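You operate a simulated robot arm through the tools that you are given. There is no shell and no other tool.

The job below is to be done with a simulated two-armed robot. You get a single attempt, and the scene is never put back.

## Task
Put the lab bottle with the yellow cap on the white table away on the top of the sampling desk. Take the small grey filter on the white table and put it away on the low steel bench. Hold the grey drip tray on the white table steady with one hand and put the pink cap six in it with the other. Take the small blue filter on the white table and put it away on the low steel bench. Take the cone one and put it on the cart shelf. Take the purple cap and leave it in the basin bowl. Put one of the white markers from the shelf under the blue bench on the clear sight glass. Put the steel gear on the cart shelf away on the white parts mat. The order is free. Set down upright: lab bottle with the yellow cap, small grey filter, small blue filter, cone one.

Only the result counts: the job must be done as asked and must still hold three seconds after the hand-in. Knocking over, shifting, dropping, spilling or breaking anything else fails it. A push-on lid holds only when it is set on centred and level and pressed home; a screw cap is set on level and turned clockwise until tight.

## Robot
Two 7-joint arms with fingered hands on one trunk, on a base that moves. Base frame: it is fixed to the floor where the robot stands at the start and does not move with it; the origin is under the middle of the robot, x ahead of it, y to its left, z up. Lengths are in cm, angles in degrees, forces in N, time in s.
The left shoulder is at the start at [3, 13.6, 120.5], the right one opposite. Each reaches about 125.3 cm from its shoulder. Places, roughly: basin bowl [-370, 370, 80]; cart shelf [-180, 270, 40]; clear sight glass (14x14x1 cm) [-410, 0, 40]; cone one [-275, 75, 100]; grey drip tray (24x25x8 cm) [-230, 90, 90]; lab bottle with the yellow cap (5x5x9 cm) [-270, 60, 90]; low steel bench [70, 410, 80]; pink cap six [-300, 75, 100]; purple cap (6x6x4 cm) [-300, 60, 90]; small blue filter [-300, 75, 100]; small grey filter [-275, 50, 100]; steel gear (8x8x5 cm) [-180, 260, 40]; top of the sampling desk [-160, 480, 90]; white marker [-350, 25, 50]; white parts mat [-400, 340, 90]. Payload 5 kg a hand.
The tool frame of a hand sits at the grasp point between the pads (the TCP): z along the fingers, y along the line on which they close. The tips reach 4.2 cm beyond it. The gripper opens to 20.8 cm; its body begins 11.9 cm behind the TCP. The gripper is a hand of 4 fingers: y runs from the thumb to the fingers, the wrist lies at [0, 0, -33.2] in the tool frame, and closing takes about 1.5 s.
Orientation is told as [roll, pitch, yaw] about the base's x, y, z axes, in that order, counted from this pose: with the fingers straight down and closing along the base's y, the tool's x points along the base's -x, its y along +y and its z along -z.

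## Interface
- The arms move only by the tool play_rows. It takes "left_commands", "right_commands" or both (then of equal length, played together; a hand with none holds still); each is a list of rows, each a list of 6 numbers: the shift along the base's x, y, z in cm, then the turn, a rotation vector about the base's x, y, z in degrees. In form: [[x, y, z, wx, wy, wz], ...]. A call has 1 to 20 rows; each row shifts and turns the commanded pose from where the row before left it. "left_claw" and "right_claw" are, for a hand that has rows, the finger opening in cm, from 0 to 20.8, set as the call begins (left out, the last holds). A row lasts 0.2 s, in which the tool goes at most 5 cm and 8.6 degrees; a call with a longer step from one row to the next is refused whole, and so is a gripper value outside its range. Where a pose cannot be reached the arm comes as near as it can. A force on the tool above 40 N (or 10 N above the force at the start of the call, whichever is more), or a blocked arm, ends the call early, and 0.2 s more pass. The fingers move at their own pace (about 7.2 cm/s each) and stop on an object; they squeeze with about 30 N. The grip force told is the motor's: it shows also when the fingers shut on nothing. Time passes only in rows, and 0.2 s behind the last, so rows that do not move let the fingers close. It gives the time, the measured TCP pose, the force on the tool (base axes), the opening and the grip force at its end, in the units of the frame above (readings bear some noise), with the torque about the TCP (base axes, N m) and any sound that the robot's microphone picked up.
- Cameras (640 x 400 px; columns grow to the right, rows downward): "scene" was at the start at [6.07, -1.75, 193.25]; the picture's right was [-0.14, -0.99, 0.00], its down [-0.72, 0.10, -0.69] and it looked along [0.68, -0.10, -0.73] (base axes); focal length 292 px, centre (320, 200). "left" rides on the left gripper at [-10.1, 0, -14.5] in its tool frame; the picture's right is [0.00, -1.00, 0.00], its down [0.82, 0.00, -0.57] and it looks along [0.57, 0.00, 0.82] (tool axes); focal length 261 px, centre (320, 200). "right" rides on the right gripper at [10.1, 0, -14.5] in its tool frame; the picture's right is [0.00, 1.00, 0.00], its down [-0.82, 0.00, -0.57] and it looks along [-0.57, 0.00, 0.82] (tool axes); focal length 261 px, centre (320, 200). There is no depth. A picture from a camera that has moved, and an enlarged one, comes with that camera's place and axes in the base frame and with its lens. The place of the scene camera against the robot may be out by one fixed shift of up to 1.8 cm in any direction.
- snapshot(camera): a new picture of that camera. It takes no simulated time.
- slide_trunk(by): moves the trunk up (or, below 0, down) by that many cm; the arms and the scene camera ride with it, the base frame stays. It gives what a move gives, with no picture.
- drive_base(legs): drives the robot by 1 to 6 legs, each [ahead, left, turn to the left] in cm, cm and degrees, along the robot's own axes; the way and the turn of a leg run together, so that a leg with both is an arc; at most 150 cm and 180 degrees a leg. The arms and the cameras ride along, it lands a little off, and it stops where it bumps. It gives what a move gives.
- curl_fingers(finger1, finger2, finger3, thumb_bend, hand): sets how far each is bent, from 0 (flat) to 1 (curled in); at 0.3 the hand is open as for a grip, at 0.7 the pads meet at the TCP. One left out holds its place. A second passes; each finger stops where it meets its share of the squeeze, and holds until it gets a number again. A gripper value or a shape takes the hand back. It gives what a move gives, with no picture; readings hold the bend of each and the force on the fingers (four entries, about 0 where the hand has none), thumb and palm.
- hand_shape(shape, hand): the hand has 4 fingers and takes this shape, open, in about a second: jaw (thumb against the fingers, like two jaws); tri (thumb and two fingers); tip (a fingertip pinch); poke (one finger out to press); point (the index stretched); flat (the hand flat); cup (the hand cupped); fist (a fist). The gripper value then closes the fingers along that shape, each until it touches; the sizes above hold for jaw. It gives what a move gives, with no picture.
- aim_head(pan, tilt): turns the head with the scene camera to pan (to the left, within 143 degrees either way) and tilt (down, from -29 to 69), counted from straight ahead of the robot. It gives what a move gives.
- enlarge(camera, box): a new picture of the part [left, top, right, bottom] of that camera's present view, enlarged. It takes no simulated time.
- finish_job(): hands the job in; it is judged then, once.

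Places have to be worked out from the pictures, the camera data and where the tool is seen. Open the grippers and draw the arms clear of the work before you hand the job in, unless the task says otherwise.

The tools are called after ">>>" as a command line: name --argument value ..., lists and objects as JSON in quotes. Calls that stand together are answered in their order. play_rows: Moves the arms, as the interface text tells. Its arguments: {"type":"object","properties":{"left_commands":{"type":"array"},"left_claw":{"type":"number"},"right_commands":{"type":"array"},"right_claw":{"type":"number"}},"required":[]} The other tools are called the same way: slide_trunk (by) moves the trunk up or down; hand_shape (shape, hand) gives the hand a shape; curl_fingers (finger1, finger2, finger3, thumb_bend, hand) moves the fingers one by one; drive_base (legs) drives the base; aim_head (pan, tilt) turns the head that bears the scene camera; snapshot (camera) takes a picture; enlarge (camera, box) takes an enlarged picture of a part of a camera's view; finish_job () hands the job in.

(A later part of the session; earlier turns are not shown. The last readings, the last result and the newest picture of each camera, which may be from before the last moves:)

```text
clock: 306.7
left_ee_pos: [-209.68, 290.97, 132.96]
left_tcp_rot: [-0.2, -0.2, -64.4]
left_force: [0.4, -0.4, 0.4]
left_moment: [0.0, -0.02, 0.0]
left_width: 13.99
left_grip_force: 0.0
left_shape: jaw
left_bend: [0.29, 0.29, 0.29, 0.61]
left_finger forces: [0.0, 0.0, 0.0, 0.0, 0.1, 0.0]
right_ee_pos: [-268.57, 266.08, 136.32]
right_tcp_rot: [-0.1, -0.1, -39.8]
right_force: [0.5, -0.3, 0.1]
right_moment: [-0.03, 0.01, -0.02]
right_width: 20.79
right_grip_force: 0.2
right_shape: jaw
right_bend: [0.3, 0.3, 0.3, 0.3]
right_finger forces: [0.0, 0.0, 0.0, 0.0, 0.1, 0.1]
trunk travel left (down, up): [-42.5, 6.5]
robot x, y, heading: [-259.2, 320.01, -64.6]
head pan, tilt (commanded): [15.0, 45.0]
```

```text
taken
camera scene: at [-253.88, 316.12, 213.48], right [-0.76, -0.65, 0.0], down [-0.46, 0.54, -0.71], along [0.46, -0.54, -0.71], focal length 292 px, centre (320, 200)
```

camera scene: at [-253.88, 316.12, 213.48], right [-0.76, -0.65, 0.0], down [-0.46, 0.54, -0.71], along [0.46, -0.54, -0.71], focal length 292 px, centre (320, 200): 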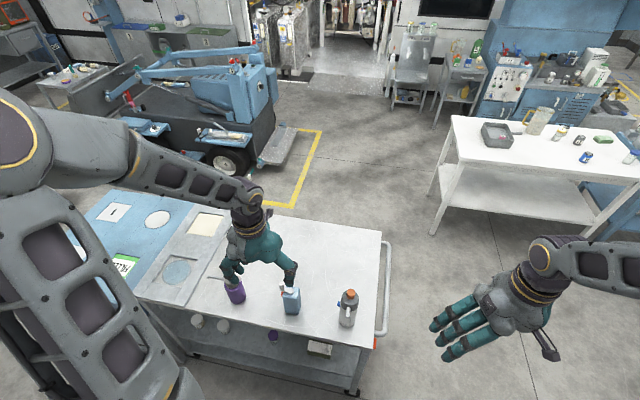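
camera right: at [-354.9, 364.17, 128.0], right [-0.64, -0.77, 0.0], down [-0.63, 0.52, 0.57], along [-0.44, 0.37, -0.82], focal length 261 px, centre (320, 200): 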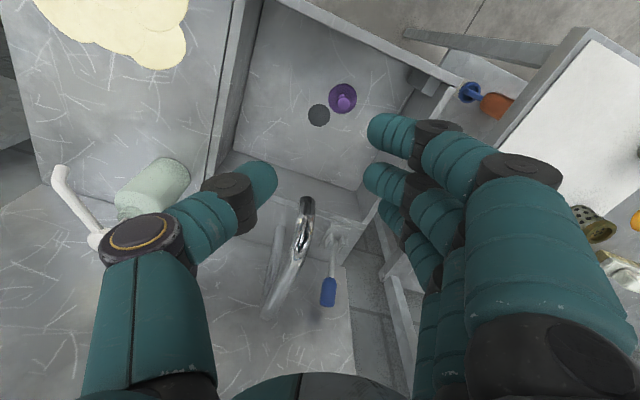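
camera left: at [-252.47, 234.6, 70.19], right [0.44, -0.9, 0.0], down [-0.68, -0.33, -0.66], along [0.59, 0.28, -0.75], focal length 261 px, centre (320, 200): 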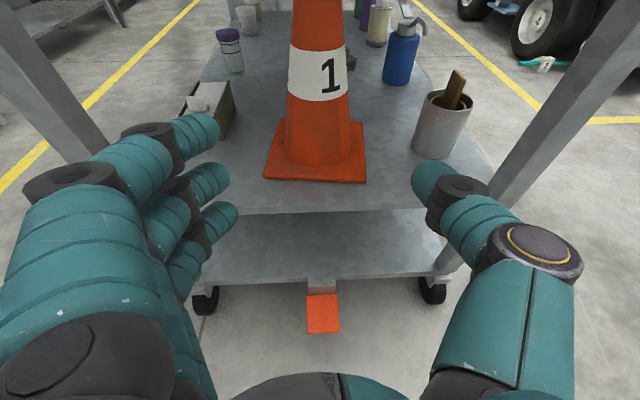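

>>> drive_base --legs '[[0, 45, 0]]'

>>> aim_head --pan 0 --tilt 55

>>> snapshot --camera "scene"

```text
clock: 309.5
left_ee_pos: [-168.63, 310.56, 132.94]
left_tcp_rot: [-0.2, -0.2, -64.4]
left_force: [0.0, 0.4, 0.1]
left_moment: [-0.02, 0.0, -0.01]
left_width: 13.99
left_grip_force: 0.0
left_shape: jaw
left_bend: [0.29, 0.29, 0.29, 0.61]
left_finger forces: [0.0, 0.0, 0.1, 0.1, 0.1, 0.0]
right_ee_pos: [-227.59, 285.61, 136.44]
right_tcp_rot: [-0.2, -0.2, -39.7]
right_force: [-0.3, 0.4, 0.7]
right_moment: [-0.01, -0.02, -0.01]
right_width: 20.79
right_grip_force: 0.1
right_shape: jaw
right_bend: [0.3, 0.3, 0.3, 0.3]
right_finger forces: [0.0, 0.0, 0.0, 0.0, 0.1, 0.1]
trunk travel left (down, up): [-42.5, 6.5]
robot x, y, heading: [-217.99, 339.62, -64.6]
head pan, tilt (commanded): [15.0, 45.0]
```

```text
clock: 310.2
left_ee_pos: [-168.63, 310.54, 132.74]
left_tcp_rot: [-0.3, -0.3, -64.4]
left_force: [-0.7, 0.2, -0.3]
left_moment: [-0.01, -0.02, -0.05]
left_width: 13.98
left_grip_force: 0.1
left_shape: jaw
left_bend: [0.29, 0.29, 0.29, 0.61]
left_finger forces: [0.1, 0.0, 0.0, 0.0, 0.1, 0.1]
right_ee_pos: [-227.48, 285.64, 136.34]
right_tcp_rot: [-0.1, -0.2, -39.6]
right_force: [0.0, -0.4, 0.4]
right_moment: [-0.03, 0.02, -0.04]
right_width: 20.78
right_grip_force: 0.1
right_shape: jaw
right_bend: [0.3, 0.3, 0.3, 0.3]
right_finger forces: [0.0, 0.1, 0.0, 0.0, 0.0, 0.0]
trunk travel left (down, up): [-42.5, 6.5]
robot x, y, heading: [-218.17, 339.75, -64.5]
head pan, tilt (commanded): [0.0, 55.0]
```

```text
taken
camera scene: at [-215.0, 335.25, 212.15], right [-0.9, -0.43, 0.0], down [-0.35, 0.74, -0.57], along [0.25, -0.52, -0.82], focal length 292 px, centre (320, 200)
```

scene: 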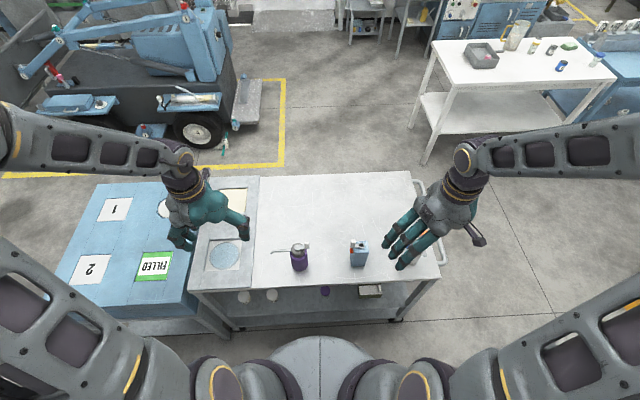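

In position facing the cart's far side. To enter the shelf with level fingers I back off a little more and lower the trunk part way, then lower the left hand beside the cart.

>>> drive_base --legs '[[-16, 0, 0]]'

>>> slide_trunk --by -25

>>> snapshot --camera "scene"

```text
clock: 311.7
left_ee_pos: [-175.49, 324.85, 132.83]
left_tcp_rot: [-0.2, -0.2, -64.4]
left_force: [0.7, -0.3, -0.7]
left_moment: [0.06, 0.06, 0.01]
left_width: 13.99
left_grip_force: 0.1
left_shape: jaw
left_bend: [0.29, 0.29, 0.29, 0.61]
left_finger forces: [0.1, 0.0, 0.0, 0.1, 0.0, 0.1]
right_ee_pos: [-234.41, 299.86, 136.35]
right_tcp_rot: [0.0, -0.1, -39.8]
right_force: [0.1, -0.4, -0.7]
right_moment: [0.03, 0.02, 0.01]
right_width: 20.77
right_grip_force: 0.2
right_shape: jaw
right_bend: [0.3, 0.3, 0.3, 0.3]
right_finger forces: [0.1, 0.0, 0.1, 0.0, 0.1, 0.0]
trunk travel left (down, up): [-42.5, 6.5]
robot x, y, heading: [-224.86, 354.03, -64.7]
head pan, tilt (commanded): [0.0, 55.0]
```

```text
clock: 314.2
left_ee_pos: [-175.47, 324.94, 107.97]
left_tcp_rot: [-0.3, -0.3, -64.4]
left_force: [-1.0, 0.5, 0.3]
left_moment: [0.0, 0.0, 0.01]
left_width: 13.99
left_grip_force: 0.1
left_shape: jaw
left_bend: [0.29, 0.29, 0.29, 0.61]
left_finger forces: [0.0, 0.0, 0.0, 0.0, 0.0, 0.0]
right_ee_pos: [-234.41, 300.07, 111.45]
right_tcp_rot: [0.0, -0.1, -39.6]
right_force: [0.0, -0.2, -0.3]
right_moment: [-0.02, 0.02, -0.02]
right_width: 20.77
right_grip_force: 0.1
right_shape: jaw
right_bend: [0.3, 0.3, 0.3, 0.3]
right_finger forces: [0.0, 0.1, 0.0, 0.1, 0.0, 0.0]
trunk travel left (down, up): [-17.5, 31.5]
robot x, y, heading: [-224.91, 354.22, -64.8]
head pan, tilt (commanded): [0.0, 55.0]
```

```text
taken
camera scene: at [-221.93, 349.68, 187.16], right [-0.9, -0.43, 0.0], down [-0.35, 0.74, -0.57], along [0.25, -0.52, -0.82], focal length 292 px, centre (320, 200)
```

scene: 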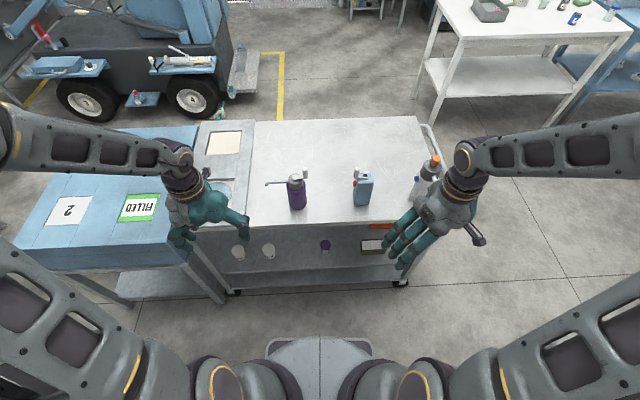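

>>> play_rows --left_commands '[[-0.55, -0.49, -3.86, 0, 0, 0], [-0.55, -0.49, -3.86, 0, 0, 0], [-0.55, -0.49, -3.86, 0, 0, 0], [-0.55, -0.49, -3.86, 0, 0, 0], [-0.55, -0.49, -3.86, 0, 0, 0], [-0.55, -0.49, -3.86, 0, 0, 0], [-0.55, -0.49, -3.86, 0, 0, 0], [-0.55, -0.49, -3.86, 0, 0, 0], [-0.55, -0.49, -3.86, 0, 0, 0], [-0.55, -0.49, -3.86, 0, 0, 0], [-0.55, -0.49, -3.86, 0, 0, 0], [-0.55, -0.49, -3.86, 0, 0, 0], [-0.55, -0.49, -3.86, 0, 0, 0], [-0.55, -0.49, -3.86, 0, 0, 0], [0, 0, 0, 0, 0, 0]]' --left_claw 12

```text
clock: 317.4
left_ee_pos: [-183.32, 318.16, 53.75]
left_tcp_rot: [-0.2, -0.2, -64.4]
left_force: [0.3, -0.6, -0.4]
left_moment: [0.0, -0.01, 0.0]
left_width: 12.06
left_grip_force: 0.1
left_shape: jaw
left_bend: [0.72, 0.72, 0.72, 0.7]
left_finger forces: [0.1, 0.0, 0.0, 0.1, 0.1, 0.2]
right_ee_pos: [-234.29, 300.11, 111.37]
right_tcp_rot: [-0.1, -0.2, -39.6]
right_force: [-0.2, 0.0, 0.9]
right_moment: [-0.01, 0.02, 0.0]
right_width: 20.79
right_grip_force: 0.2
right_shape: jaw
right_bend: [0.3, 0.3, 0.3, 0.3]
right_finger forces: [0.1, 0.0, 0.0, 0.1, 0.0, 0.0]
trunk travel left (down, up): [-17.5, 31.5]
robot x, y, heading: [-224.78, 354.18, -64.5]
head pan, tilt (commanded): [0.0, 55.0]
```

>>> play_rows --left_commands '[[0, 0, 0, 0, 0, -8.5], [0, 0, 0, 0, 0, -8.5], [0, 0, 0, -7.42, -1.11, 0], [0, 0, 0, -7.42, -1.11, 0], [0, 0, 0, -7.42, -1.11, 0], [0, 0, 0, -7.42, -1.11, 0], [0, 0, 0, -7.42, -1.11, 0], [0, 0, 0, -7.42, -1.11, 0], [0, 0, 0, -7.42, -1.11, 0], [0, 0, 0, -7.42, -1.11, 0], [0, 0, 0, -7.42, -1.11, 0], [0, 0, 0, -7.42, -1.11, 0], [0, 0, 0, 0, 0, 0]]'

>>> snapshot --camera "left"

>>> snapshot --camera "scene"

```text
clock: 320.2
left_ee_pos: [-183.31, 318.18, 53.92]
left_tcp_rot: [-0.7, -75.3, -81.0]
left_force: [0.8, -0.1, 0.0]
left_moment: [-0.01, 0.02, 0.0]
left_width: 12.07
left_grip_force: 0.0
left_shape: jaw
left_bend: [0.72, 0.72, 0.72, 0.7]
left_finger forces: [0.0, 0.0, 0.0, 0.0, 0.1, 0.1]
right_ee_pos: [-234.44, 300.06, 111.47]
right_tcp_rot: [-0.1, -0.1, -39.7]
right_force: [0.2, 0.3, -1.1]
right_moment: [-0.02, 0.01, 0.0]
right_width: 20.77
right_grip_force: 0.0
right_shape: jaw
right_bend: [0.3, 0.3, 0.3, 0.3]
right_finger forces: [0.1, 0.0, 0.1, 0.0, 0.0, 0.0]
trunk travel left (down, up): [-17.5, 31.5]
robot x, y, heading: [-224.74, 354.01, -64.6]
head pan, tilt (commanded): [0.0, 55.0]
```

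```text
taken
camera left: at [-184.71, 329.42, 67.33], right [-0.99, -0.15, 0.01], down [-0.12, 0.75, -0.65], along [0.09, -0.64, -0.76], focal length 261 px, centre (320, 200)
```

left: 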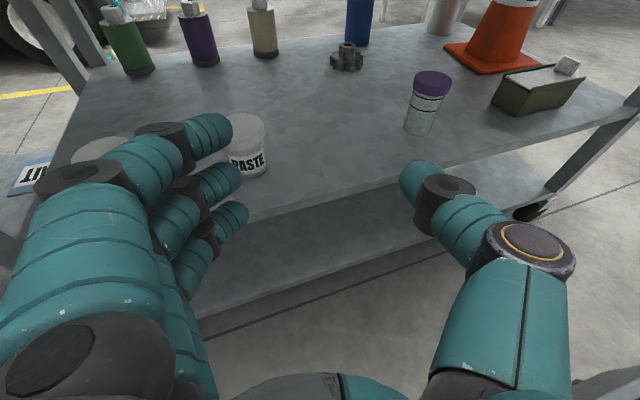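

```text
taken
camera scene: at [-221.92, 349.67, 187.15], right [-0.9, -0.43, 0.0], down [-0.35, 0.74, -0.57], along [0.25, -0.52, -0.82], focal length 292 px, centre (320, 200)
```

scene: 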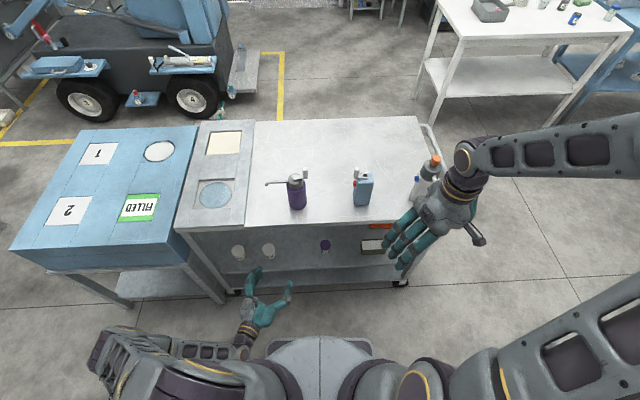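

The left camera shows the shelf clearly: gear ahead, purple-topped jar on the right and a cup on the left of my path. I roll the hand 15° (thumb side lower), raise to z≈58.5 and line up with the gear.

>>> play_rows --left_commands '[[-1.5, -0.72, 1.5, 1.04, -7.18, -1.9], [-1.5, -0.72, 1.5, 1.04, -7.18, -1.9], [-1.5, -0.72, 1.6, 0, 0, 0], [0, 0, 0, 0, 0, 0]]'

>>> play_rows --left_commands '[[0.47, -2.96, 0, 0, 0, 0], [0.63, -3.95, 0, 0, 0, 0], [0.63, -3.95, 0, 0, 0, 0], [0.63, -3.95, 0, 0, 0, 0], [0.47, -2.96, 0, 0, 0, 0], [0, 0, 0, 0, 0, 0]]'

>>> snapshot --camera "left"

>>> snapshot --camera "scene"

```text
clock: 321.2
left_ee_pos: [-187.64, 316.06, 58.58]
left_tcp_rot: [44.2, -69.2, -127.8]
left_force: [0.5, -0.4, -0.4]
left_moment: [-0.01, 0.03, 0.03]
left_width: 12.06
left_grip_force: 0.1
left_shape: jaw
left_bend: [0.72, 0.72, 0.72, 0.7]
left_finger forces: [0.0, 0.0, 0.0, 0.0, 0.0, 0.1]
right_ee_pos: [-234.28, 300.05, 111.38]
right_tcp_rot: [-0.1, -0.2, -39.6]
right_force: [0.3, 0.5, -0.6]
right_moment: [0.01, 0.01, -0.01]
right_width: 20.78
right_grip_force: 0.0
right_shape: jaw
right_bend: [0.3, 0.3, 0.3, 0.3]
right_finger forces: [0.0, 0.0, 0.0, 0.0, 0.0, 0.0]
trunk travel left (down, up): [-17.5, 31.5]
robot x, y, heading: [-224.77, 354.4, -64.6]
head pan, tilt (commanded): [0.0, 55.0]
```

```text
clock: 322.6
left_ee_pos: [-185.15, 298.11, 58.45]
left_tcp_rot: [44.2, -69.3, -127.8]
left_force: [-0.5, -0.4, 0.4]
left_moment: [0.03, 0.0, 0.01]
left_width: 12.06
left_grip_force: 0.0
left_shape: jaw
left_bend: [0.72, 0.72, 0.72, 0.7]
left_finger forces: [0.0, 0.0, 0.0, 0.0, 0.0, 0.1]
right_ee_pos: [-234.48, 300.06, 111.48]
right_tcp_rot: [-0.1, -0.2, -39.6]
right_force: [0.6, 0.8, 0.4]
right_moment: [-0.01, 0.03, -0.01]
right_width: 20.77
right_grip_force: 0.1
right_shape: jaw
right_bend: [0.3, 0.3, 0.3, 0.3]
right_finger forces: [0.1, 0.1, 0.0, 0.0, 0.0, 0.1]
trunk travel left (down, up): [-17.5, 31.5]
robot x, y, heading: [-224.78, 354.02, -64.2]
head pan, tilt (commanded): [0.0, 55.0]
```

```text
taken
camera left: at [-189.14, 309.23, 71.54], right [-0.97, -0.08, -0.24], down [0.09, 0.78, -0.62], along [0.24, -0.62, -0.74], focal length 261 px, centre (320, 200)
```

left: 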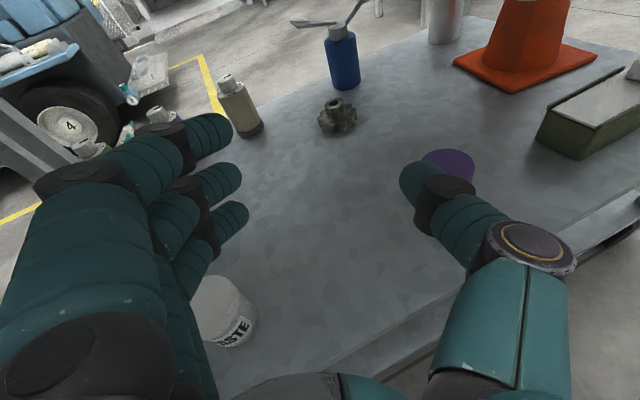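

```text
taken
camera scene: at [-221.91, 349.71, 187.14], right [-0.9, -0.43, 0.0], down [-0.35, 0.74, -0.57], along [0.25, -0.52, -0.82], focal length 292 px, centre (320, 200)
```

scene: 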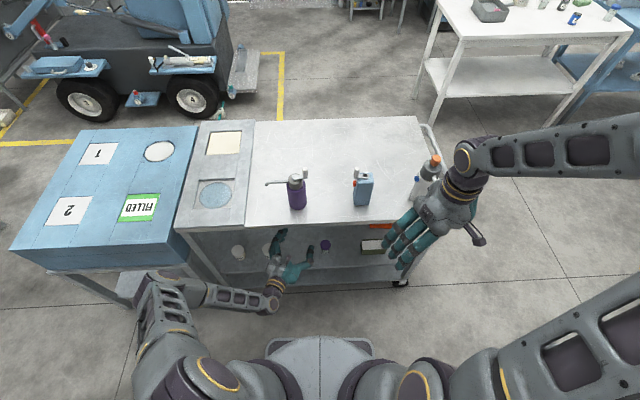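

The view confirms the hand passes above jar and cup. From two views the gear is at about (-181.8, 263.6). I advance 25 cm at this height until past the item row.

>>> play_rows --left_commands '[[0.43, -4.28, 0, 0, 0, 0], [0.43, -4.28, 0, 0, 0, 0], [0.43, -4.28, 0, 0, 0, 0], [0.43, -4.28, 0, 0, 0, 0], [0.43, -4.28, 0, 0, 0, 0], [0.43, -4.28, 0, 0, 0, 0], [0, 0, 0, 0, 0, 0]]'

>>> snapshot --camera "left"

>>> enlarge --camera "scene" --box '[160, 200, 440, 400]'

```text
clock: 324.2
left_ee_pos: [-182.51, 272.43, 58.49]
left_tcp_rot: [44.0, -69.2, -127.7]
left_force: [-2.1, 1.5, -10.6]
left_moment: [-1.43, -0.85, 0.16]
left_width: 12.03
left_grip_force: 0.1
left_shape: jaw
left_bend: [0.72, 0.72, 0.72, 0.7]
left_finger forces: [0.0, 0.0, 0.0, 0.0, 0.0, 0.0]
right_ee_pos: [-234.33, 300.05, 111.41]
right_tcp_rot: [-0.1, -0.2, -39.7]
right_force: [0.9, 0.3, 0.5]
right_moment: [0.05, 0.01, -0.01]
right_width: 20.78
right_grip_force: 0.1
right_shape: jaw
right_bend: [0.3, 0.3, 0.3, 0.3]
right_finger forces: [0.0, 0.0, 0.0, 0.1, 0.0, 0.0]
trunk travel left (down, up): [-17.5, 31.5]
robot x, y, heading: [-224.52, 354.08, -64.3]
head pan, tilt (commanded): [0.0, 55.0]
```

```text
taken
camera left: at [-186.63, 283.5, 71.55], right [-0.97, -0.08, -0.24], down [0.1, 0.78, -0.62], along [0.24, -0.62, -0.75], focal length 261 px, centre (320, 200)
```

left: 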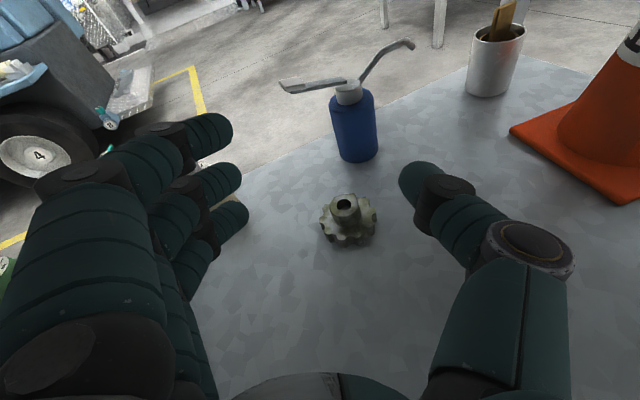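

```text
2.00 times, centred on (300, 300) of scene
camera zoom: at [-221.85, 349.55, 187.13], right [-0.9, -0.43, 0.0], down [-0.35, 0.74, -0.57], along [0.25, -0.52, -0.82], focal length 585 px, centre (360, 0)
```

zoom: 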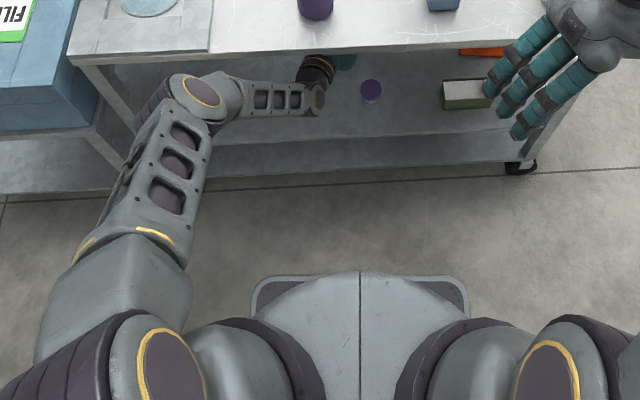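

A light downward push (10 N) shows on the left wrist – it is touching the underside of the cart top. I lower the trunk a little at once.

>>> slide_trunk --by -4

>>> snapshot --camera "left"

```text
clock: 325.1
left_ee_pos: [-182.37, 272.51, 54.58]
left_tcp_rot: [44.3, -69.2, -128.0]
left_force: [-0.4, -0.3, -0.2]
left_moment: [0.01, 0.01, -0.02]
left_width: 12.03
left_grip_force: 0.1
left_shape: jaw
left_bend: [0.72, 0.72, 0.72, 0.7]
left_finger forces: [0.0, 0.0, 0.0, 0.0, 0.1, 0.0]
right_ee_pos: [-234.32, 300.07, 107.42]
right_tcp_rot: [-0.1, -0.2, -39.7]
right_force: [0.7, 0.1, 0.0]
right_moment: [-0.01, 0.02, 0.02]
right_width: 20.79
right_grip_force: 0.0
right_shape: jaw
right_bend: [0.3, 0.3, 0.3, 0.3]
right_finger forces: [0.0, 0.0, 0.0, 0.0, 0.0, 0.1]
trunk travel left (down, up): [-13.5, 35.5]
robot x, y, heading: [-224.86, 354.05, -64.5]
head pan, tilt (commanded): [0.0, 55.0]
```

```text
taken
camera left: at [-186.54, 283.54, 67.71], right [-0.97, -0.08, -0.24], down [0.1, 0.78, -0.62], along [0.24, -0.62, -0.74], focal length 261 px, centre (320, 200)
```

left: 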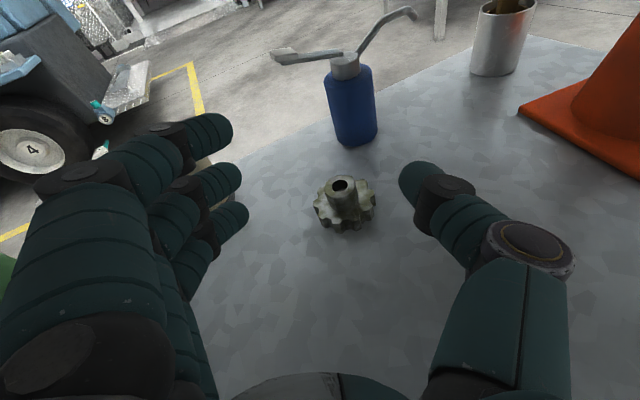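

Contact released. The gear shows a toothed flange with a hub; its centre is at about (-181.7, 262.4). I lower with the trunk to grasp height behind the gear.

>>> slide_trunk --by -7

>>> slide_trunk --by -3.6

>>> snapshot --camera "left"

```text
clock: 326.1
left_ee_pos: [-182.49, 272.47, 47.64]
left_tcp_rot: [44.3, -69.3, -127.9]
left_force: [-0.2, -0.6, 0.1]
left_moment: [0.06, 0.01, 0.01]
left_width: 12.02
left_grip_force: 0.0
left_shape: jaw
left_bend: [0.72, 0.72, 0.72, 0.7]
left_finger forces: [0.0, 0.0, 0.0, 0.0, 0.0, 0.1]
right_ee_pos: [-234.44, 300.07, 100.42]
right_tcp_rot: [-0.1, -0.1, -39.7]
right_force: [0.3, 0.4, -0.1]
right_moment: [-0.03, -0.06, -0.02]
right_width: 20.78
right_grip_force: 0.0
right_shape: jaw
right_bend: [0.3, 0.3, 0.3, 0.3]
right_finger forces: [0.0, 0.0, 0.1, 0.0, 0.1, 0.0]
trunk travel left (down, up): [-6.5, 42.5]
robot x, y, heading: [-224.7, 354.58, -64.4]
head pan, tilt (commanded): [0.0, 55.0]
```

```text
clock: 326.9
left_ee_pos: [-182.44, 272.46, 44.08]
left_tcp_rot: [44.2, -69.2, -128.0]
left_force: [-1.9, 0.0, 5.6]
left_moment: [-0.23, 0.45, -0.07]
left_width: 11.96
left_grip_force: 0.1
left_shape: jaw
left_bend: [0.72, 0.72, 0.72, 0.7]
left_finger forces: [0.0, 0.0, 0.0, 0.0, 5.7, 0.1]
right_ee_pos: [-234.48, 300.06, 96.76]
right_tcp_rot: [0.0, -0.2, -39.7]
right_force: [0.1, 0.0, -0.1]
right_moment: [0.0, -0.01, 0.01]
right_width: 20.78
right_grip_force: 0.2
right_shape: jaw
right_bend: [0.3, 0.3, 0.3, 0.3]
right_finger forces: [0.0, 0.0, 0.1, 0.0, 0.1, 0.0]
trunk travel left (down, up): [-2.9, 46.1]
robot x, y, heading: [-224.71, 354.2, -64.5]
head pan, tilt (commanded): [0.0, 55.0]
```

```text
taken
camera left: at [-186.56, 283.53, 57.11], right [-0.97, -0.08, -0.24], down [0.1, 0.78, -0.62], along [0.24, -0.63, -0.74], focal length 261 px, centre (320, 200)
```

left: 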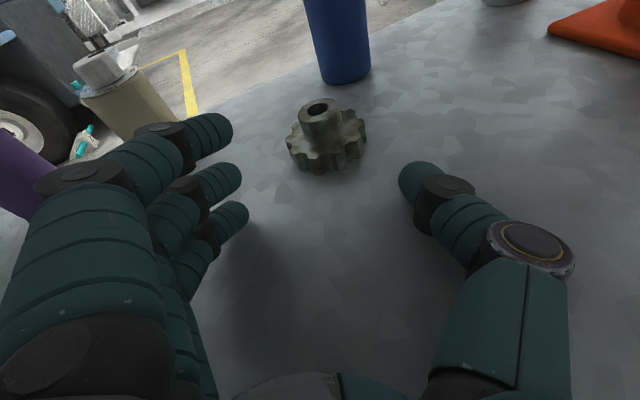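

The thumb tip grazes the shelf (6 N), so this is the lowest height. I reduce the roll by 5°, then advance 9 cm so the flange comes between thumb and fingers.

>>> play_rows --left_commands '[[0, 0, 0.2, -0.7, 4.79, 1.27], [0.08, -2.99, 0, 0, 0, 0], [0.08, -2.99, 0, 0, 0, 0], [0.08, -2.99, 0, 0, 0, 0], [0, 0, 0, 0, 0, 0]]'

>>> snapshot --camera "left"

```text
clock: 328.1
left_ee_pos: [-182.21, 266.73, 45.37]
left_tcp_rot: [32.9, -72.3, -115.9]
left_force: [0.1, -0.1, -0.2]
left_moment: [0.03, 0.02, -0.01]
left_width: 11.99
left_grip_force: 0.2
left_shape: jaw
left_bend: [0.72, 0.72, 0.72, 0.7]
left_finger forces: [0.0, 0.0, 0.0, 0.0, 0.0, 0.0]
left hand out of reach, approached as far as the arm can: row 3, 4
right_ee_pos: [-234.44, 299.91, 96.85]
right_tcp_rot: [-0.1, -0.1, -39.7]
right_force: [-0.6, -0.7, 0.1]
right_moment: [-0.04, -0.01, -0.02]
right_width: 20.76
right_grip_force: 0.1
right_shape: jaw
right_bend: [0.3, 0.3, 0.3, 0.3]
right_finger forces: [0.0, 0.1, 0.0, 0.1, 0.0, 0.1]
trunk travel left (down, up): [-2.9, 46.1]
robot x, y, heading: [-224.84, 354.37, -64.6]
head pan, tilt (commanded): [0.0, 55.0]
```

```text
taken
camera left: at [-185.31, 277.78, 58.71], right [-0.98, -0.1, -0.16], down [0.03, 0.77, -0.64], along [0.19, -0.63, -0.75], focal length 261 px, centre (320, 200)
```

left: 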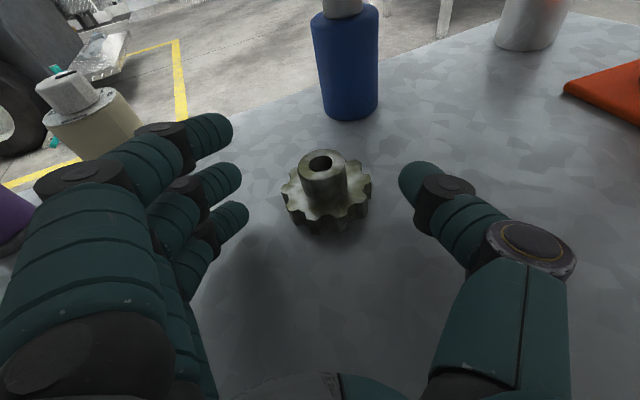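

The arm is at its reach limit. I retract 6 cm along the hand's axis, move the base 8 cm closer along the same direction, and check again.

>>> play_rows --left_commands '[[-0.44, 2.97, 0, 0, 0, 0], [-0.44, 2.97, 0, 0, 0, 0], [0, 0, 0, 0, 0, 0]]'

>>> drive_base --legs '[[8, -2.4, 0]]'

>>> snapshot --camera "left"

```text
clock: 328.9
left_ee_pos: [-182.85, 272.59, 45.29]
left_tcp_rot: [33.0, -72.3, -116.0]
left_force: [-0.3, 0.1, -0.2]
left_moment: [-0.01, 0.01, 0.02]
left_width: 11.98
left_grip_force: 0.1
left_shape: jaw
left_bend: [0.72, 0.72, 0.72, 0.7]
left_finger forces: [0.1, 0.1, 0.0, 0.0, 0.0, 0.0]
right_ee_pos: [-234.31, 300.03, 96.76]
right_tcp_rot: [-0.2, -0.2, -39.7]
right_force: [1.0, 0.2, -0.9]
right_moment: [0.01, 0.01, 0.03]
right_width: 20.77
right_grip_force: 0.0
right_shape: jaw
right_bend: [0.3, 0.3, 0.3, 0.3]
right_finger forces: [0.0, 0.0, 0.0, 0.1, 0.1, 0.0]
trunk travel left (down, up): [-2.9, 46.1]
robot x, y, heading: [-224.85, 353.83, -64.6]
head pan, tilt (commanded): [0.0, 55.0]
```

```text
clock: 330.0
left_ee_pos: [-182.09, 265.48, 44.92]
left_tcp_rot: [31.7, -72.3, -114.6]
left_force: [-0.1, -0.5, -0.3]
left_moment: [0.0, 0.02, 0.03]
left_width: 12.0
left_grip_force: 0.0
left_shape: jaw
left_bend: [0.72, 0.72, 0.72, 0.7]
left_finger forces: [0.0, 0.0, 0.0, 0.0, 0.0, 0.0]
right_ee_pos: [-233.12, 292.46, 97.02]
right_tcp_rot: [-0.3, -0.4, -39.6]
right_force: [0.1, -1.0, -0.7]
right_moment: [0.03, 0.0, -0.01]
right_width: 20.8
right_grip_force: 0.1
right_shape: jaw
right_bend: [0.3, 0.3, 0.3, 0.3]
right_finger forces: [0.0, 0.1, 0.0, 0.0, 0.0, 0.0]
trunk travel left (down, up): [-2.9, 46.1]
robot x, y, heading: [-223.28, 346.04, -64.7]
head pan, tilt (commanded): [0.0, 55.0]
```

```text
taken
camera left: at [-185.22, 276.51, 58.32], right [-0.98, -0.1, -0.16], down [0.02, 0.77, -0.63], along [0.18, -0.63, -0.76], focal length 261 px, centre (320, 200)
```

left: 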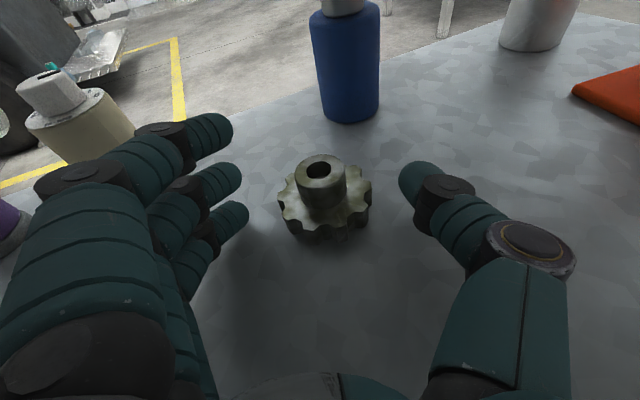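

Well centred. I advance 1.8 cm, lower 0.8 cm and close on the flange.

>>> play_rows --left_commands '[[0.05, -0.9, -0.4, 0, 0, 0], [0.05, -0.9, -0.4, 0, 0, 0], [0, 0, 0, 0, 0, 0]]'

>>> play_rows --left_commands '[[0, 0, 0, 0, 0, 0], [0, 0, 0, 0, 0, 0], [0, 0, 0, 0, 0, 0], [0, 0, 0, 0, 0, 0], [0, 0, 0, 0, 0, 0], [0, 0, 0, 0, 0, 0], [0, 0, 0, 0, 0, 0]]' --left_claw 0

>>> snapshot --camera "left"

```text
clock: 330.8
left_ee_pos: [-181.95, 263.29, 44.08]
left_tcp_rot: [32.2, -72.2, -115.0]
left_force: [-1.8, 2.5, 16.9]
left_moment: [-0.16, -1.33, 0.18]
left_width: 12.02
left_grip_force: 0.1
left_shape: jaw
left_bend: [0.72, 0.72, 0.72, 0.7]
left_finger forces: [0.0, 0.0, 16.6, 0.1, 0.1, 0.1]
right_ee_pos: [-233.13, 291.97, 96.89]
right_tcp_rot: [0.0, -0.1, -39.6]
right_force: [-0.2, 0.3, 0.6]
right_moment: [0.0, -0.03, 0.05]
right_width: 20.78
right_grip_force: 0.1
right_shape: jaw
right_bend: [0.3, 0.3, 0.3, 0.3]
right_finger forces: [0.0, 0.0, 0.1, 0.0, 0.0, 0.0]
trunk travel left (down, up): [-2.9, 46.1]
robot x, y, heading: [-223.92, 346.23, -64.2]
head pan, tilt (commanded): [0.0, 55.0]
```

```text
clock: 332.4
left_ee_pos: [-181.46, 263.49, 44.15]
left_tcp_rot: [32.3, -72.3, -114.9]
left_force: [10.1, -0.5, 30.7]
left_moment: [-0.64, -3.0, 0.2]
left_width: 3.06
left_grip_force: 30.2
left_shape: jaw
left_bend: [0.7, 0.71, 0.72, 0.73]
left_finger forces: [0.0, 0.0, 30.8, 0.0, 0.0, 0.0]
right_ee_pos: [-233.09, 292.01, 96.88]
right_tcp_rot: [-0.1, -0.3, -39.6]
right_force: [0.1, -0.1, -0.6]
right_moment: [0.02, -0.01, 0.0]
right_width: 20.79
right_grip_force: 0.1
right_shape: jaw
right_bend: [0.3, 0.3, 0.3, 0.3]
right_finger forces: [0.0, 0.0, 0.0, 0.0, 0.0, 0.0]
trunk travel left (down, up): [-2.9, 46.1]
robot x, y, heading: [-223.53, 345.76, -64.6]
head pan, tilt (commanded): [0.0, 55.0]
```

```text
taken
camera left: at [-184.82, 274.55, 57.49], right [-0.98, -0.11, -0.16], down [0.02, 0.77, -0.64], along [0.19, -0.63, -0.76], focal length 261 px, centre (320, 200)
```

left: 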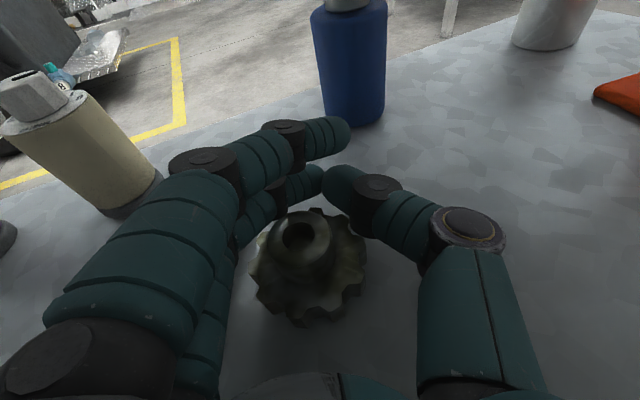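

The fingers closed beyond the gear's middle and drew it 5 cm toward the palm instead of gripping; finger 3 pressed on the shelf. I raise slightly, reopen and look.

>>> play_rows --left_commands '[[0, 0, 0.4, 0, 0, 0], [0, 0, 0, 0, 0, 0], [0, 0, 0, 0, 0, 0], [0, 0, 0, 0, 0, 0], [0, 0, 0, 0, 0, 0]]' --left_claw 12

>>> snapshot --camera "left"

```text
clock: 333.6
left_ee_pos: [-181.93, 263.56, 44.1]
left_tcp_rot: [31.1, -72.0, -114.0]
left_force: [-1.1, -3.5, 12.2]
left_moment: [-0.36, -1.01, -0.31]
left_width: 11.97
left_grip_force: 0.0
left_shape: jaw
left_bend: [0.72, 0.72, 0.72, 0.7]
left_finger forces: [0.0, 0.0, 12.7, 0.0, 0.0, 0.0]
right_ee_pos: [-233.08, 291.95, 96.85]
right_tcp_rot: [0.0, -0.3, -39.6]
right_force: [0.4, 0.2, 0.6]
right_moment: [0.0, 0.03, 0.03]
right_width: 20.78
right_grip_force: 0.0
right_shape: jaw
right_bend: [0.3, 0.3, 0.3, 0.3]
right_finger forces: [0.0, 0.0, 0.1, 0.0, 0.0, 0.0]
trunk travel left (down, up): [-2.9, 46.1]
robot x, y, heading: [-223.62, 346.04, -64.3]
head pan, tilt (commanded): [0.0, 55.0]
```

```text
taken
camera left: at [-185.09, 274.53, 57.58], right [-0.98, -0.1, -0.15], down [0.02, 0.78, -0.63], along [0.18, -0.62, -0.76], focal length 261 px, centre (320, 200)
```

left: 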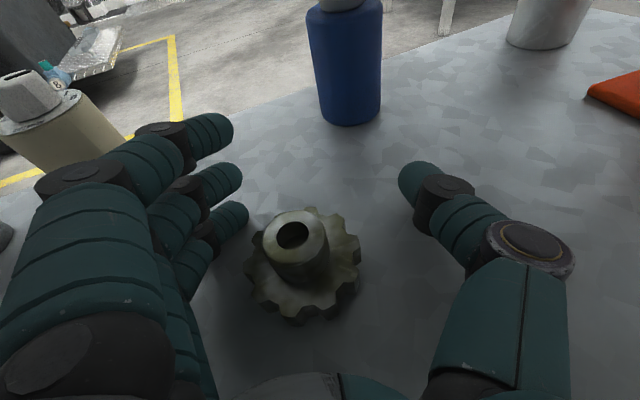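

The gear lies flat at about (-180.5, 266.6). I lift and retract the hand, level its roll, and tuck finger 3 away so thumb and middle finger can grip the hub lower down.

>>> play_rows --left_commands '[[0, 0, 2, 0, 0, 0], [0, 0, 2.5, 0, 0, 0], [-0.44, 2.97, 0, -0.67, 4.55, 1.2], [-0.44, 2.97, 0, -0.67, 4.55, 1.2], [0, 0, 0, 0, 0, 0]]'

>>> curl_fingers --hand "left" --finger3 1.0

>>> snapshot --camera "left"

```text
clock: 334.1
left_ee_pos: [-185.12, 265.64, 44.32]
left_tcp_rot: [26.0, -71.3, -110.0]
left_force: [3.2, 0.4, 3.0]
left_moment: [-0.05, -0.51, 0.07]
left_width: 12.23
left_grip_force: 0.0
left_shape: jaw
left_bend: [0.72, 0.72, 0.3, 0.7]
left_finger forces: [0.1, 0.0, 5.3, 0.0, 0.0, 0.1]
right_ee_pos: [-233.41, 292.17, 96.94]
right_tcp_rot: [-0.2, -0.2, -39.5]
right_force: [0.1, 0.3, 0.4]
right_moment: [-0.05, 0.14, 0.0]
right_width: 20.79
right_grip_force: 0.1
right_shape: jaw
right_bend: [0.3, 0.3, 0.3, 0.3]
right_finger forces: [0.1, 0.1, 0.0, 0.1, 0.0, 0.0]
trunk travel left (down, up): [-2.9, 46.1]
robot x, y, heading: [-223.84, 345.99, -64.3]
head pan, tilt (commanded): [0.0, 55.0]
stopped in row 2 (left hand): the force on the tool passed its limit at 44 N (the readings are from after the stop); the commanded pose is now the measured one
```

```text
clock: 335.1
left_ee_pos: [-185.0, 265.52, 44.38]
left_tcp_rot: [26.6, -71.2, -110.5]
left_force: [6.2, 5.8, 19.5]
left_moment: [-0.19, -2.03, 0.67]
left_width: 13.78
left_grip_force: 10.4
left_shape: fingers
left_bend: [0.72, 0.72, 0.42, 0.7]
left_finger forces: [0.0, 0.0, 20.1, 0.0, 0.1, 0.0]
right_ee_pos: [-233.64, 292.2, 96.8]
right_tcp_rot: [-0.1, -0.2, -39.6]
right_force: [-0.2, -0.3, 0.4]
right_moment: [0.03, 0.0, -0.04]
right_width: 20.75
right_grip_force: 0.0
right_shape: jaw
right_bend: [0.3, 0.3, 0.3, 0.3]
right_finger forces: [0.0, 0.0, 0.0, 0.0, 0.1, 0.0]
trunk travel left (down, up): [-2.9, 46.1]
robot x, y, heading: [-223.88, 345.91, -64.6]
head pan, tilt (commanded): [0.0, 55.0]
```

```text
taken
camera left: at [-187.76, 276.26, 58.09], right [-0.99, -0.08, -0.14], down [0.02, 0.79, -0.61], along [0.16, -0.61, -0.78], focal length 261 px, centre (320, 200)
```

left: 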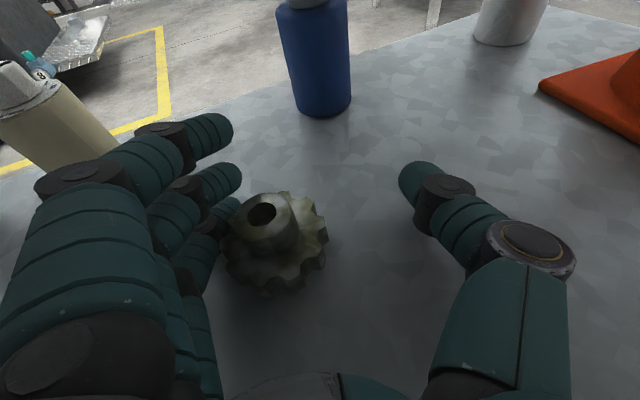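

Something resists. I look at the whole arm before moving further.

>>> snapshot --camera "scene"

>>> enlarge --camera "scene" --box '[180, 180, 380, 330]'

>>> enlarge --camera "left" --box '[100, 100, 460, 325]'

```text
taken
camera scene: at [-221.17, 341.93, 172.53], right [-0.9, -0.43, 0.0], down [-0.35, 0.74, -0.57], along [0.25, -0.52, -0.82], focal length 292 px, centre (320, 200)
```

scene: 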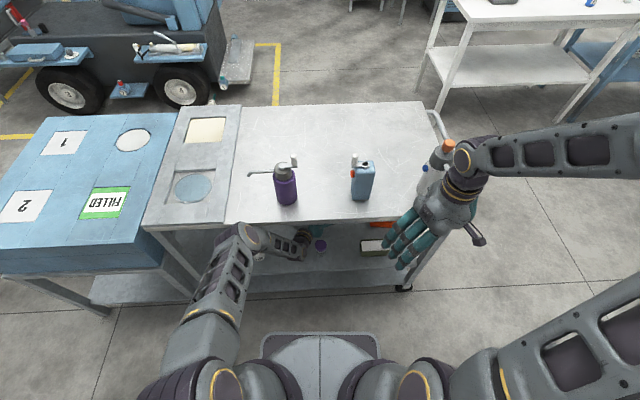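

```text
2.67 times, centred on (280, 255) of scene
camera zoom: at [-221.17, 341.93, 172.53], right [-0.9, -0.43, 0.0], down [-0.35, 0.74, -0.57], along [0.25, -0.52, -0.82], focal length 779 px, centre (427, 53)
```

zoom: 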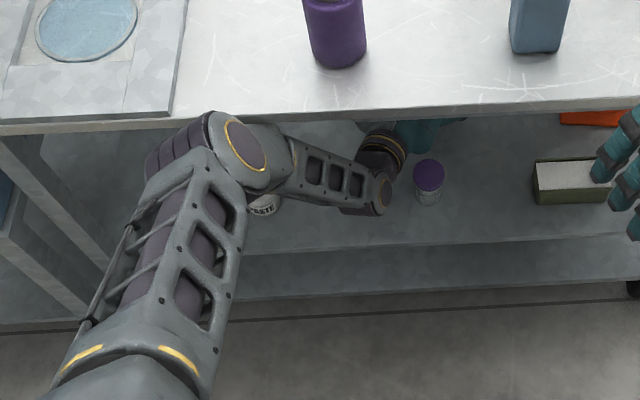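

```text
1.78 times, centred on (280, 212) of left
camera zoom: at [-187.76, 276.26, 58.09], right [-0.99, -0.08, -0.14], down [0.02, 0.79, -0.61], along [0.16, -0.61, -0.78], focal length 463 px, centre (391, 178)
```

zoom: 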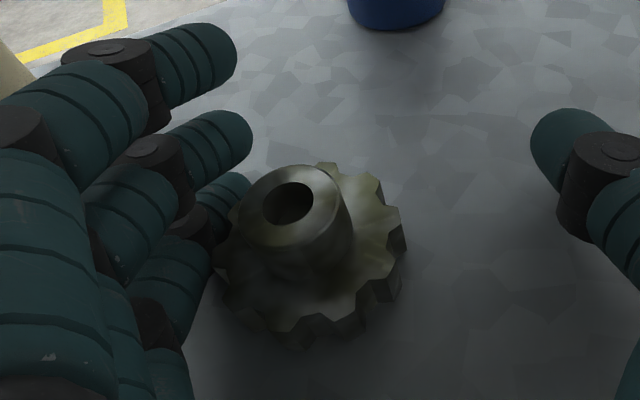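

The elbow sits under the cart's far edge, which blocks raising. I centre the hand sideways on the gear and retract at the same height first.

>>> play_rows --left_commands '[[1.9, 0.27, 0.1, 0, 0, 0], [1.9, 0.27, 0.1, 0, 0, 0], [0, 0, 0, 0, 0, 0]]'

>>> snapshot --camera "left"

```text
clock: 336.0
left_ee_pos: [-182.81, 265.89, 44.68]
left_tcp_rot: [26.7, -71.8, -111.4]
left_force: [-7.5, 4.9, 29.1]
left_moment: [-0.63, -1.86, 0.3]
left_width: 13.79
left_grip_force: 14.7
left_shape: fingers
left_bend: [0.72, 0.72, 0.49, 0.7]
left_finger forces: [0.0, 0.0, 29.1, 0.0, 0.0, 0.0]
right_ee_pos: [-233.65, 292.31, 97.08]
right_tcp_rot: [-0.1, -0.3, -39.6]
right_force: [1.3, 0.1, 0.0]
right_moment: [-0.1, 0.05, -0.03]
right_width: 20.79
right_grip_force: 0.1
right_shape: jaw
right_bend: [0.3, 0.3, 0.3, 0.3]
right_finger forces: [0.1, 0.1, 0.0, 0.0, 0.0, 0.0]
trunk travel left (down, up): [-2.9, 46.1]
robot x, y, heading: [-224.12, 345.97, -64.7]
head pan, tilt (commanded): [0.0, 55.0]
stopped in row 3 (left hand): the force on the tool passed its limit at 41 N (the readings are from after the stop); the commanded pose is now the measured one
```

```text
taken
camera left: at [-185.34, 276.77, 58.34], right [-0.99, -0.07, -0.14], down [0.03, 0.78, -0.62], along [0.15, -0.62, -0.77], focal length 261 px, centre (320, 200)
```

left: 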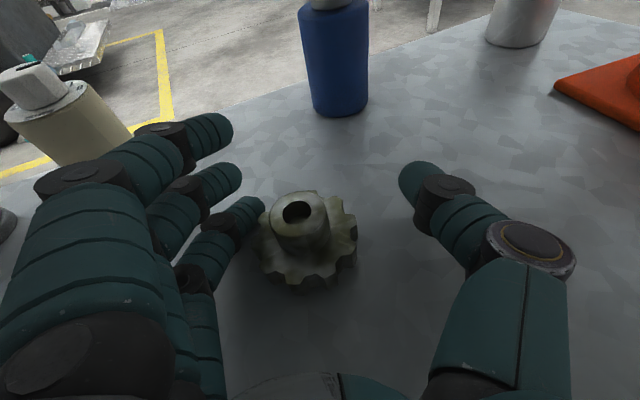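

Finger 3 is straining against the gear and shelf; I open it again to free the hand.

>>> curl_fingers --hand "left" --finger3 0.3

>>> snapshot --camera "left"

```text
clock: 337.0
left_ee_pos: [-182.37, 265.99, 44.27]
left_tcp_rot: [25.8, -71.5, -110.3]
left_force: [0.1, 0.6, -0.1]
left_moment: [-0.02, 0.0, 0.01]
left_width: 13.77
left_grip_force: 0.0
left_shape: fingers
left_bend: [0.72, 0.72, 0.3, 0.7]
left_finger forces: [0.0, 0.0, 0.0, 0.0, 0.1, 0.0]
right_ee_pos: [-233.75, 292.19, 96.85]
right_tcp_rot: [-0.2, -0.2, -39.8]
right_force: [-0.6, 0.4, -0.8]
right_moment: [0.02, -0.02, -0.01]
right_width: 20.76
right_grip_force: 0.0
right_shape: jaw
right_bend: [0.3, 0.3, 0.3, 0.3]
right_finger forces: [0.1, 0.1, 0.0, 0.0, 0.1, 0.0]
trunk travel left (down, up): [-2.9, 46.1]
robot x, y, heading: [-224.08, 346.18, -64.8]
head pan, tilt (commanded): [0.0, 55.0]
```

```text
taken
camera left: at [-185.01, 276.77, 57.95], right [-0.99, -0.08, -0.13], down [0.02, 0.79, -0.61], along [0.15, -0.61, -0.78], focal length 261 px, centre (320, 200)
```

left: 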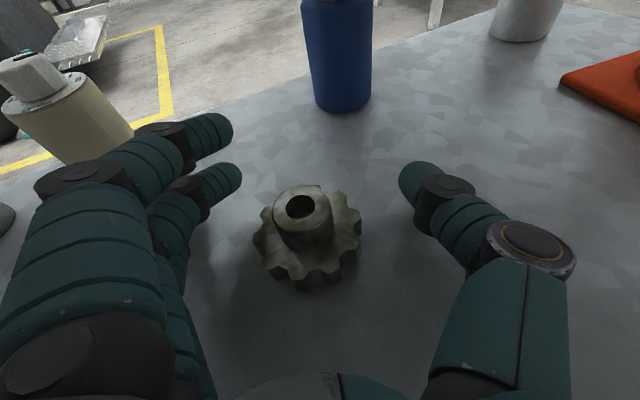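

With finger 3 open everything is unloaded, and thumb and middle finger are free to pinch the hub. I level the hand, centre on the hub and lower slightly.

>>> play_rows --left_commands '[[0.5, 1.08, 0, -1.12, 7.66, 2.0], [0.5, 1.08, -0.5, 0, 0, 0], [0, 0, -0.5, 0, 0, 0], [0, 0, 0, 0, 0, 0]]'

>>> snapshot --camera "left"

```text
clock: 337.6
left_ee_pos: [-181.16, 266.97, 45.09]
left_tcp_rot: [3.8, -75.1, -87.5]
left_force: [-7.0, 3.8, 16.2]
left_moment: [0.12, -1.44, 0.47]
left_width: 13.79
left_grip_force: 7.4
left_shape: fingers
left_bend: [0.72, 0.72, 0.32, 0.7]
left_finger forces: [0.0, 0.0, 15.3, 0.0, 0.0, 0.0]
right_ee_pos: [-233.82, 292.12, 96.84]
right_tcp_rot: [-0.1, -0.2, -39.7]
right_force: [0.0, -0.4, -0.6]
right_moment: [0.1, 0.08, 0.06]
right_width: 20.78
right_grip_force: 0.0
right_shape: jaw
right_bend: [0.3, 0.3, 0.3, 0.3]
right_finger forces: [0.0, 0.0, 0.1, 0.0, 0.0, 0.0]
trunk travel left (down, up): [-2.9, 46.1]
robot x, y, heading: [-224.27, 345.96, -64.9]
head pan, tilt (commanded): [0.0, 55.0]
stopped in row 3 (left hand): the force on the tool passed its limit at 44 N (the readings are from after the stop); the commanded pose is now the measured one
```

```text
taken
camera left: at [-182.5, 278.23, 58.62], right [-0.99, -0.11, -0.01], down [-0.08, 0.76, -0.64], along [0.08, -0.64, -0.76], focal length 261 px, centre (320, 200)
```

left: 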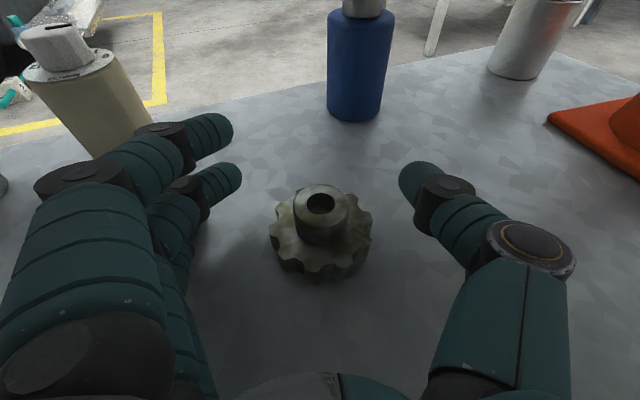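

The gear is centred but finger 3 touches the shelf at this height. I roll the finger side up 8°, flatten the hand by 7°, then lower 1.6 cm.

>>> play_rows --left_commands '[[0, 0, 0, 0.96, -7.66, -2.06], [0, 0, 0, -7.4, -0.8, 0], [0, 0, 0, 0, 0, 0]]'

>>> play_rows --left_commands '[[0, 0, -0.6, 0, 0, 0], [0, 0, -0.6, 0, 0, 0], [0, 0, -0.4, 0, 0, 0], [0, 0, 0, 0, 0, 0]]'

>>> snapshot --camera "left"

```text
clock: 338.4
left_ee_pos: [-180.95, 267.07, 44.97]
left_tcp_rot: [48.3, -78.2, -132.1]
left_force: [0.0, -0.1, 0.0]
left_moment: [-0.02, -0.02, 0.01]
left_width: 13.79
left_grip_force: 0.1
left_shape: fingers
left_bend: [0.72, 0.72, 0.3, 0.7]
left_finger forces: [0.1, 0.0, 0.1, 0.0, 0.0, 0.0]
right_ee_pos: [-233.72, 292.11, 96.84]
right_tcp_rot: [-0.1, -0.2, -39.8]
right_force: [0.0, 0.6, 0.5]
right_moment: [0.03, 0.03, -0.02]
right_width: 20.76
right_grip_force: 0.0
right_shape: jaw
right_bend: [0.3, 0.3, 0.3, 0.3]
right_finger forces: [0.0, 0.0, 0.1, 0.0, 0.0, 0.0]
trunk travel left (down, up): [-2.9, 46.1]
robot x, y, heading: [-224.28, 345.97, -64.7]
head pan, tilt (commanded): [0.0, 55.0]
```

```text
clock: 339.4
left_ee_pos: [-180.85, 266.94, 43.96]
left_tcp_rot: [48.0, -78.2, -132.1]
left_force: [0.5, -0.4, -1.2]
left_moment: [0.02, 0.0, 0.0]
left_width: 13.75
left_grip_force: 0.1
left_shape: fingers
left_bend: [0.72, 0.72, 0.3, 0.7]
left_finger forces: [0.1, 0.0, 0.1, 0.0, 0.1, 0.1]
left hand out of reach, approached as far as the arm can: row 2, 3
right_ee_pos: [-233.76, 291.98, 96.82]
right_tcp_rot: [-0.1, -0.2, -39.8]
right_force: [-0.3, -0.2, -0.7]
right_moment: [0.0, 0.01, 0.02]
right_width: 20.77
right_grip_force: 0.0
right_shape: jaw
right_bend: [0.3, 0.3, 0.3, 0.3]
right_finger forces: [0.0, 0.0, 0.1, 0.0, 0.0, 0.1]
trunk travel left (down, up): [-2.9, 46.1]
robot x, y, heading: [-224.13, 346.08, -64.9]
head pan, tilt (commanded): [0.0, 55.0]
```

```text
taken
camera left: at [-183.71, 279.74, 55.81], right [-0.98, -0.09, -0.15], down [0.04, 0.69, -0.73], along [0.17, -0.72, -0.67], focal length 261 px, centre (320, 200)
```

left: 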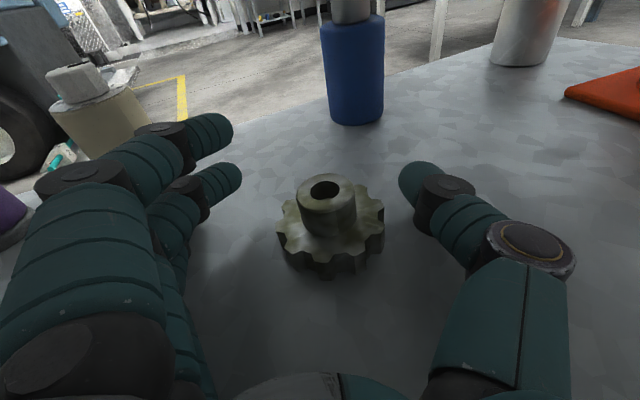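

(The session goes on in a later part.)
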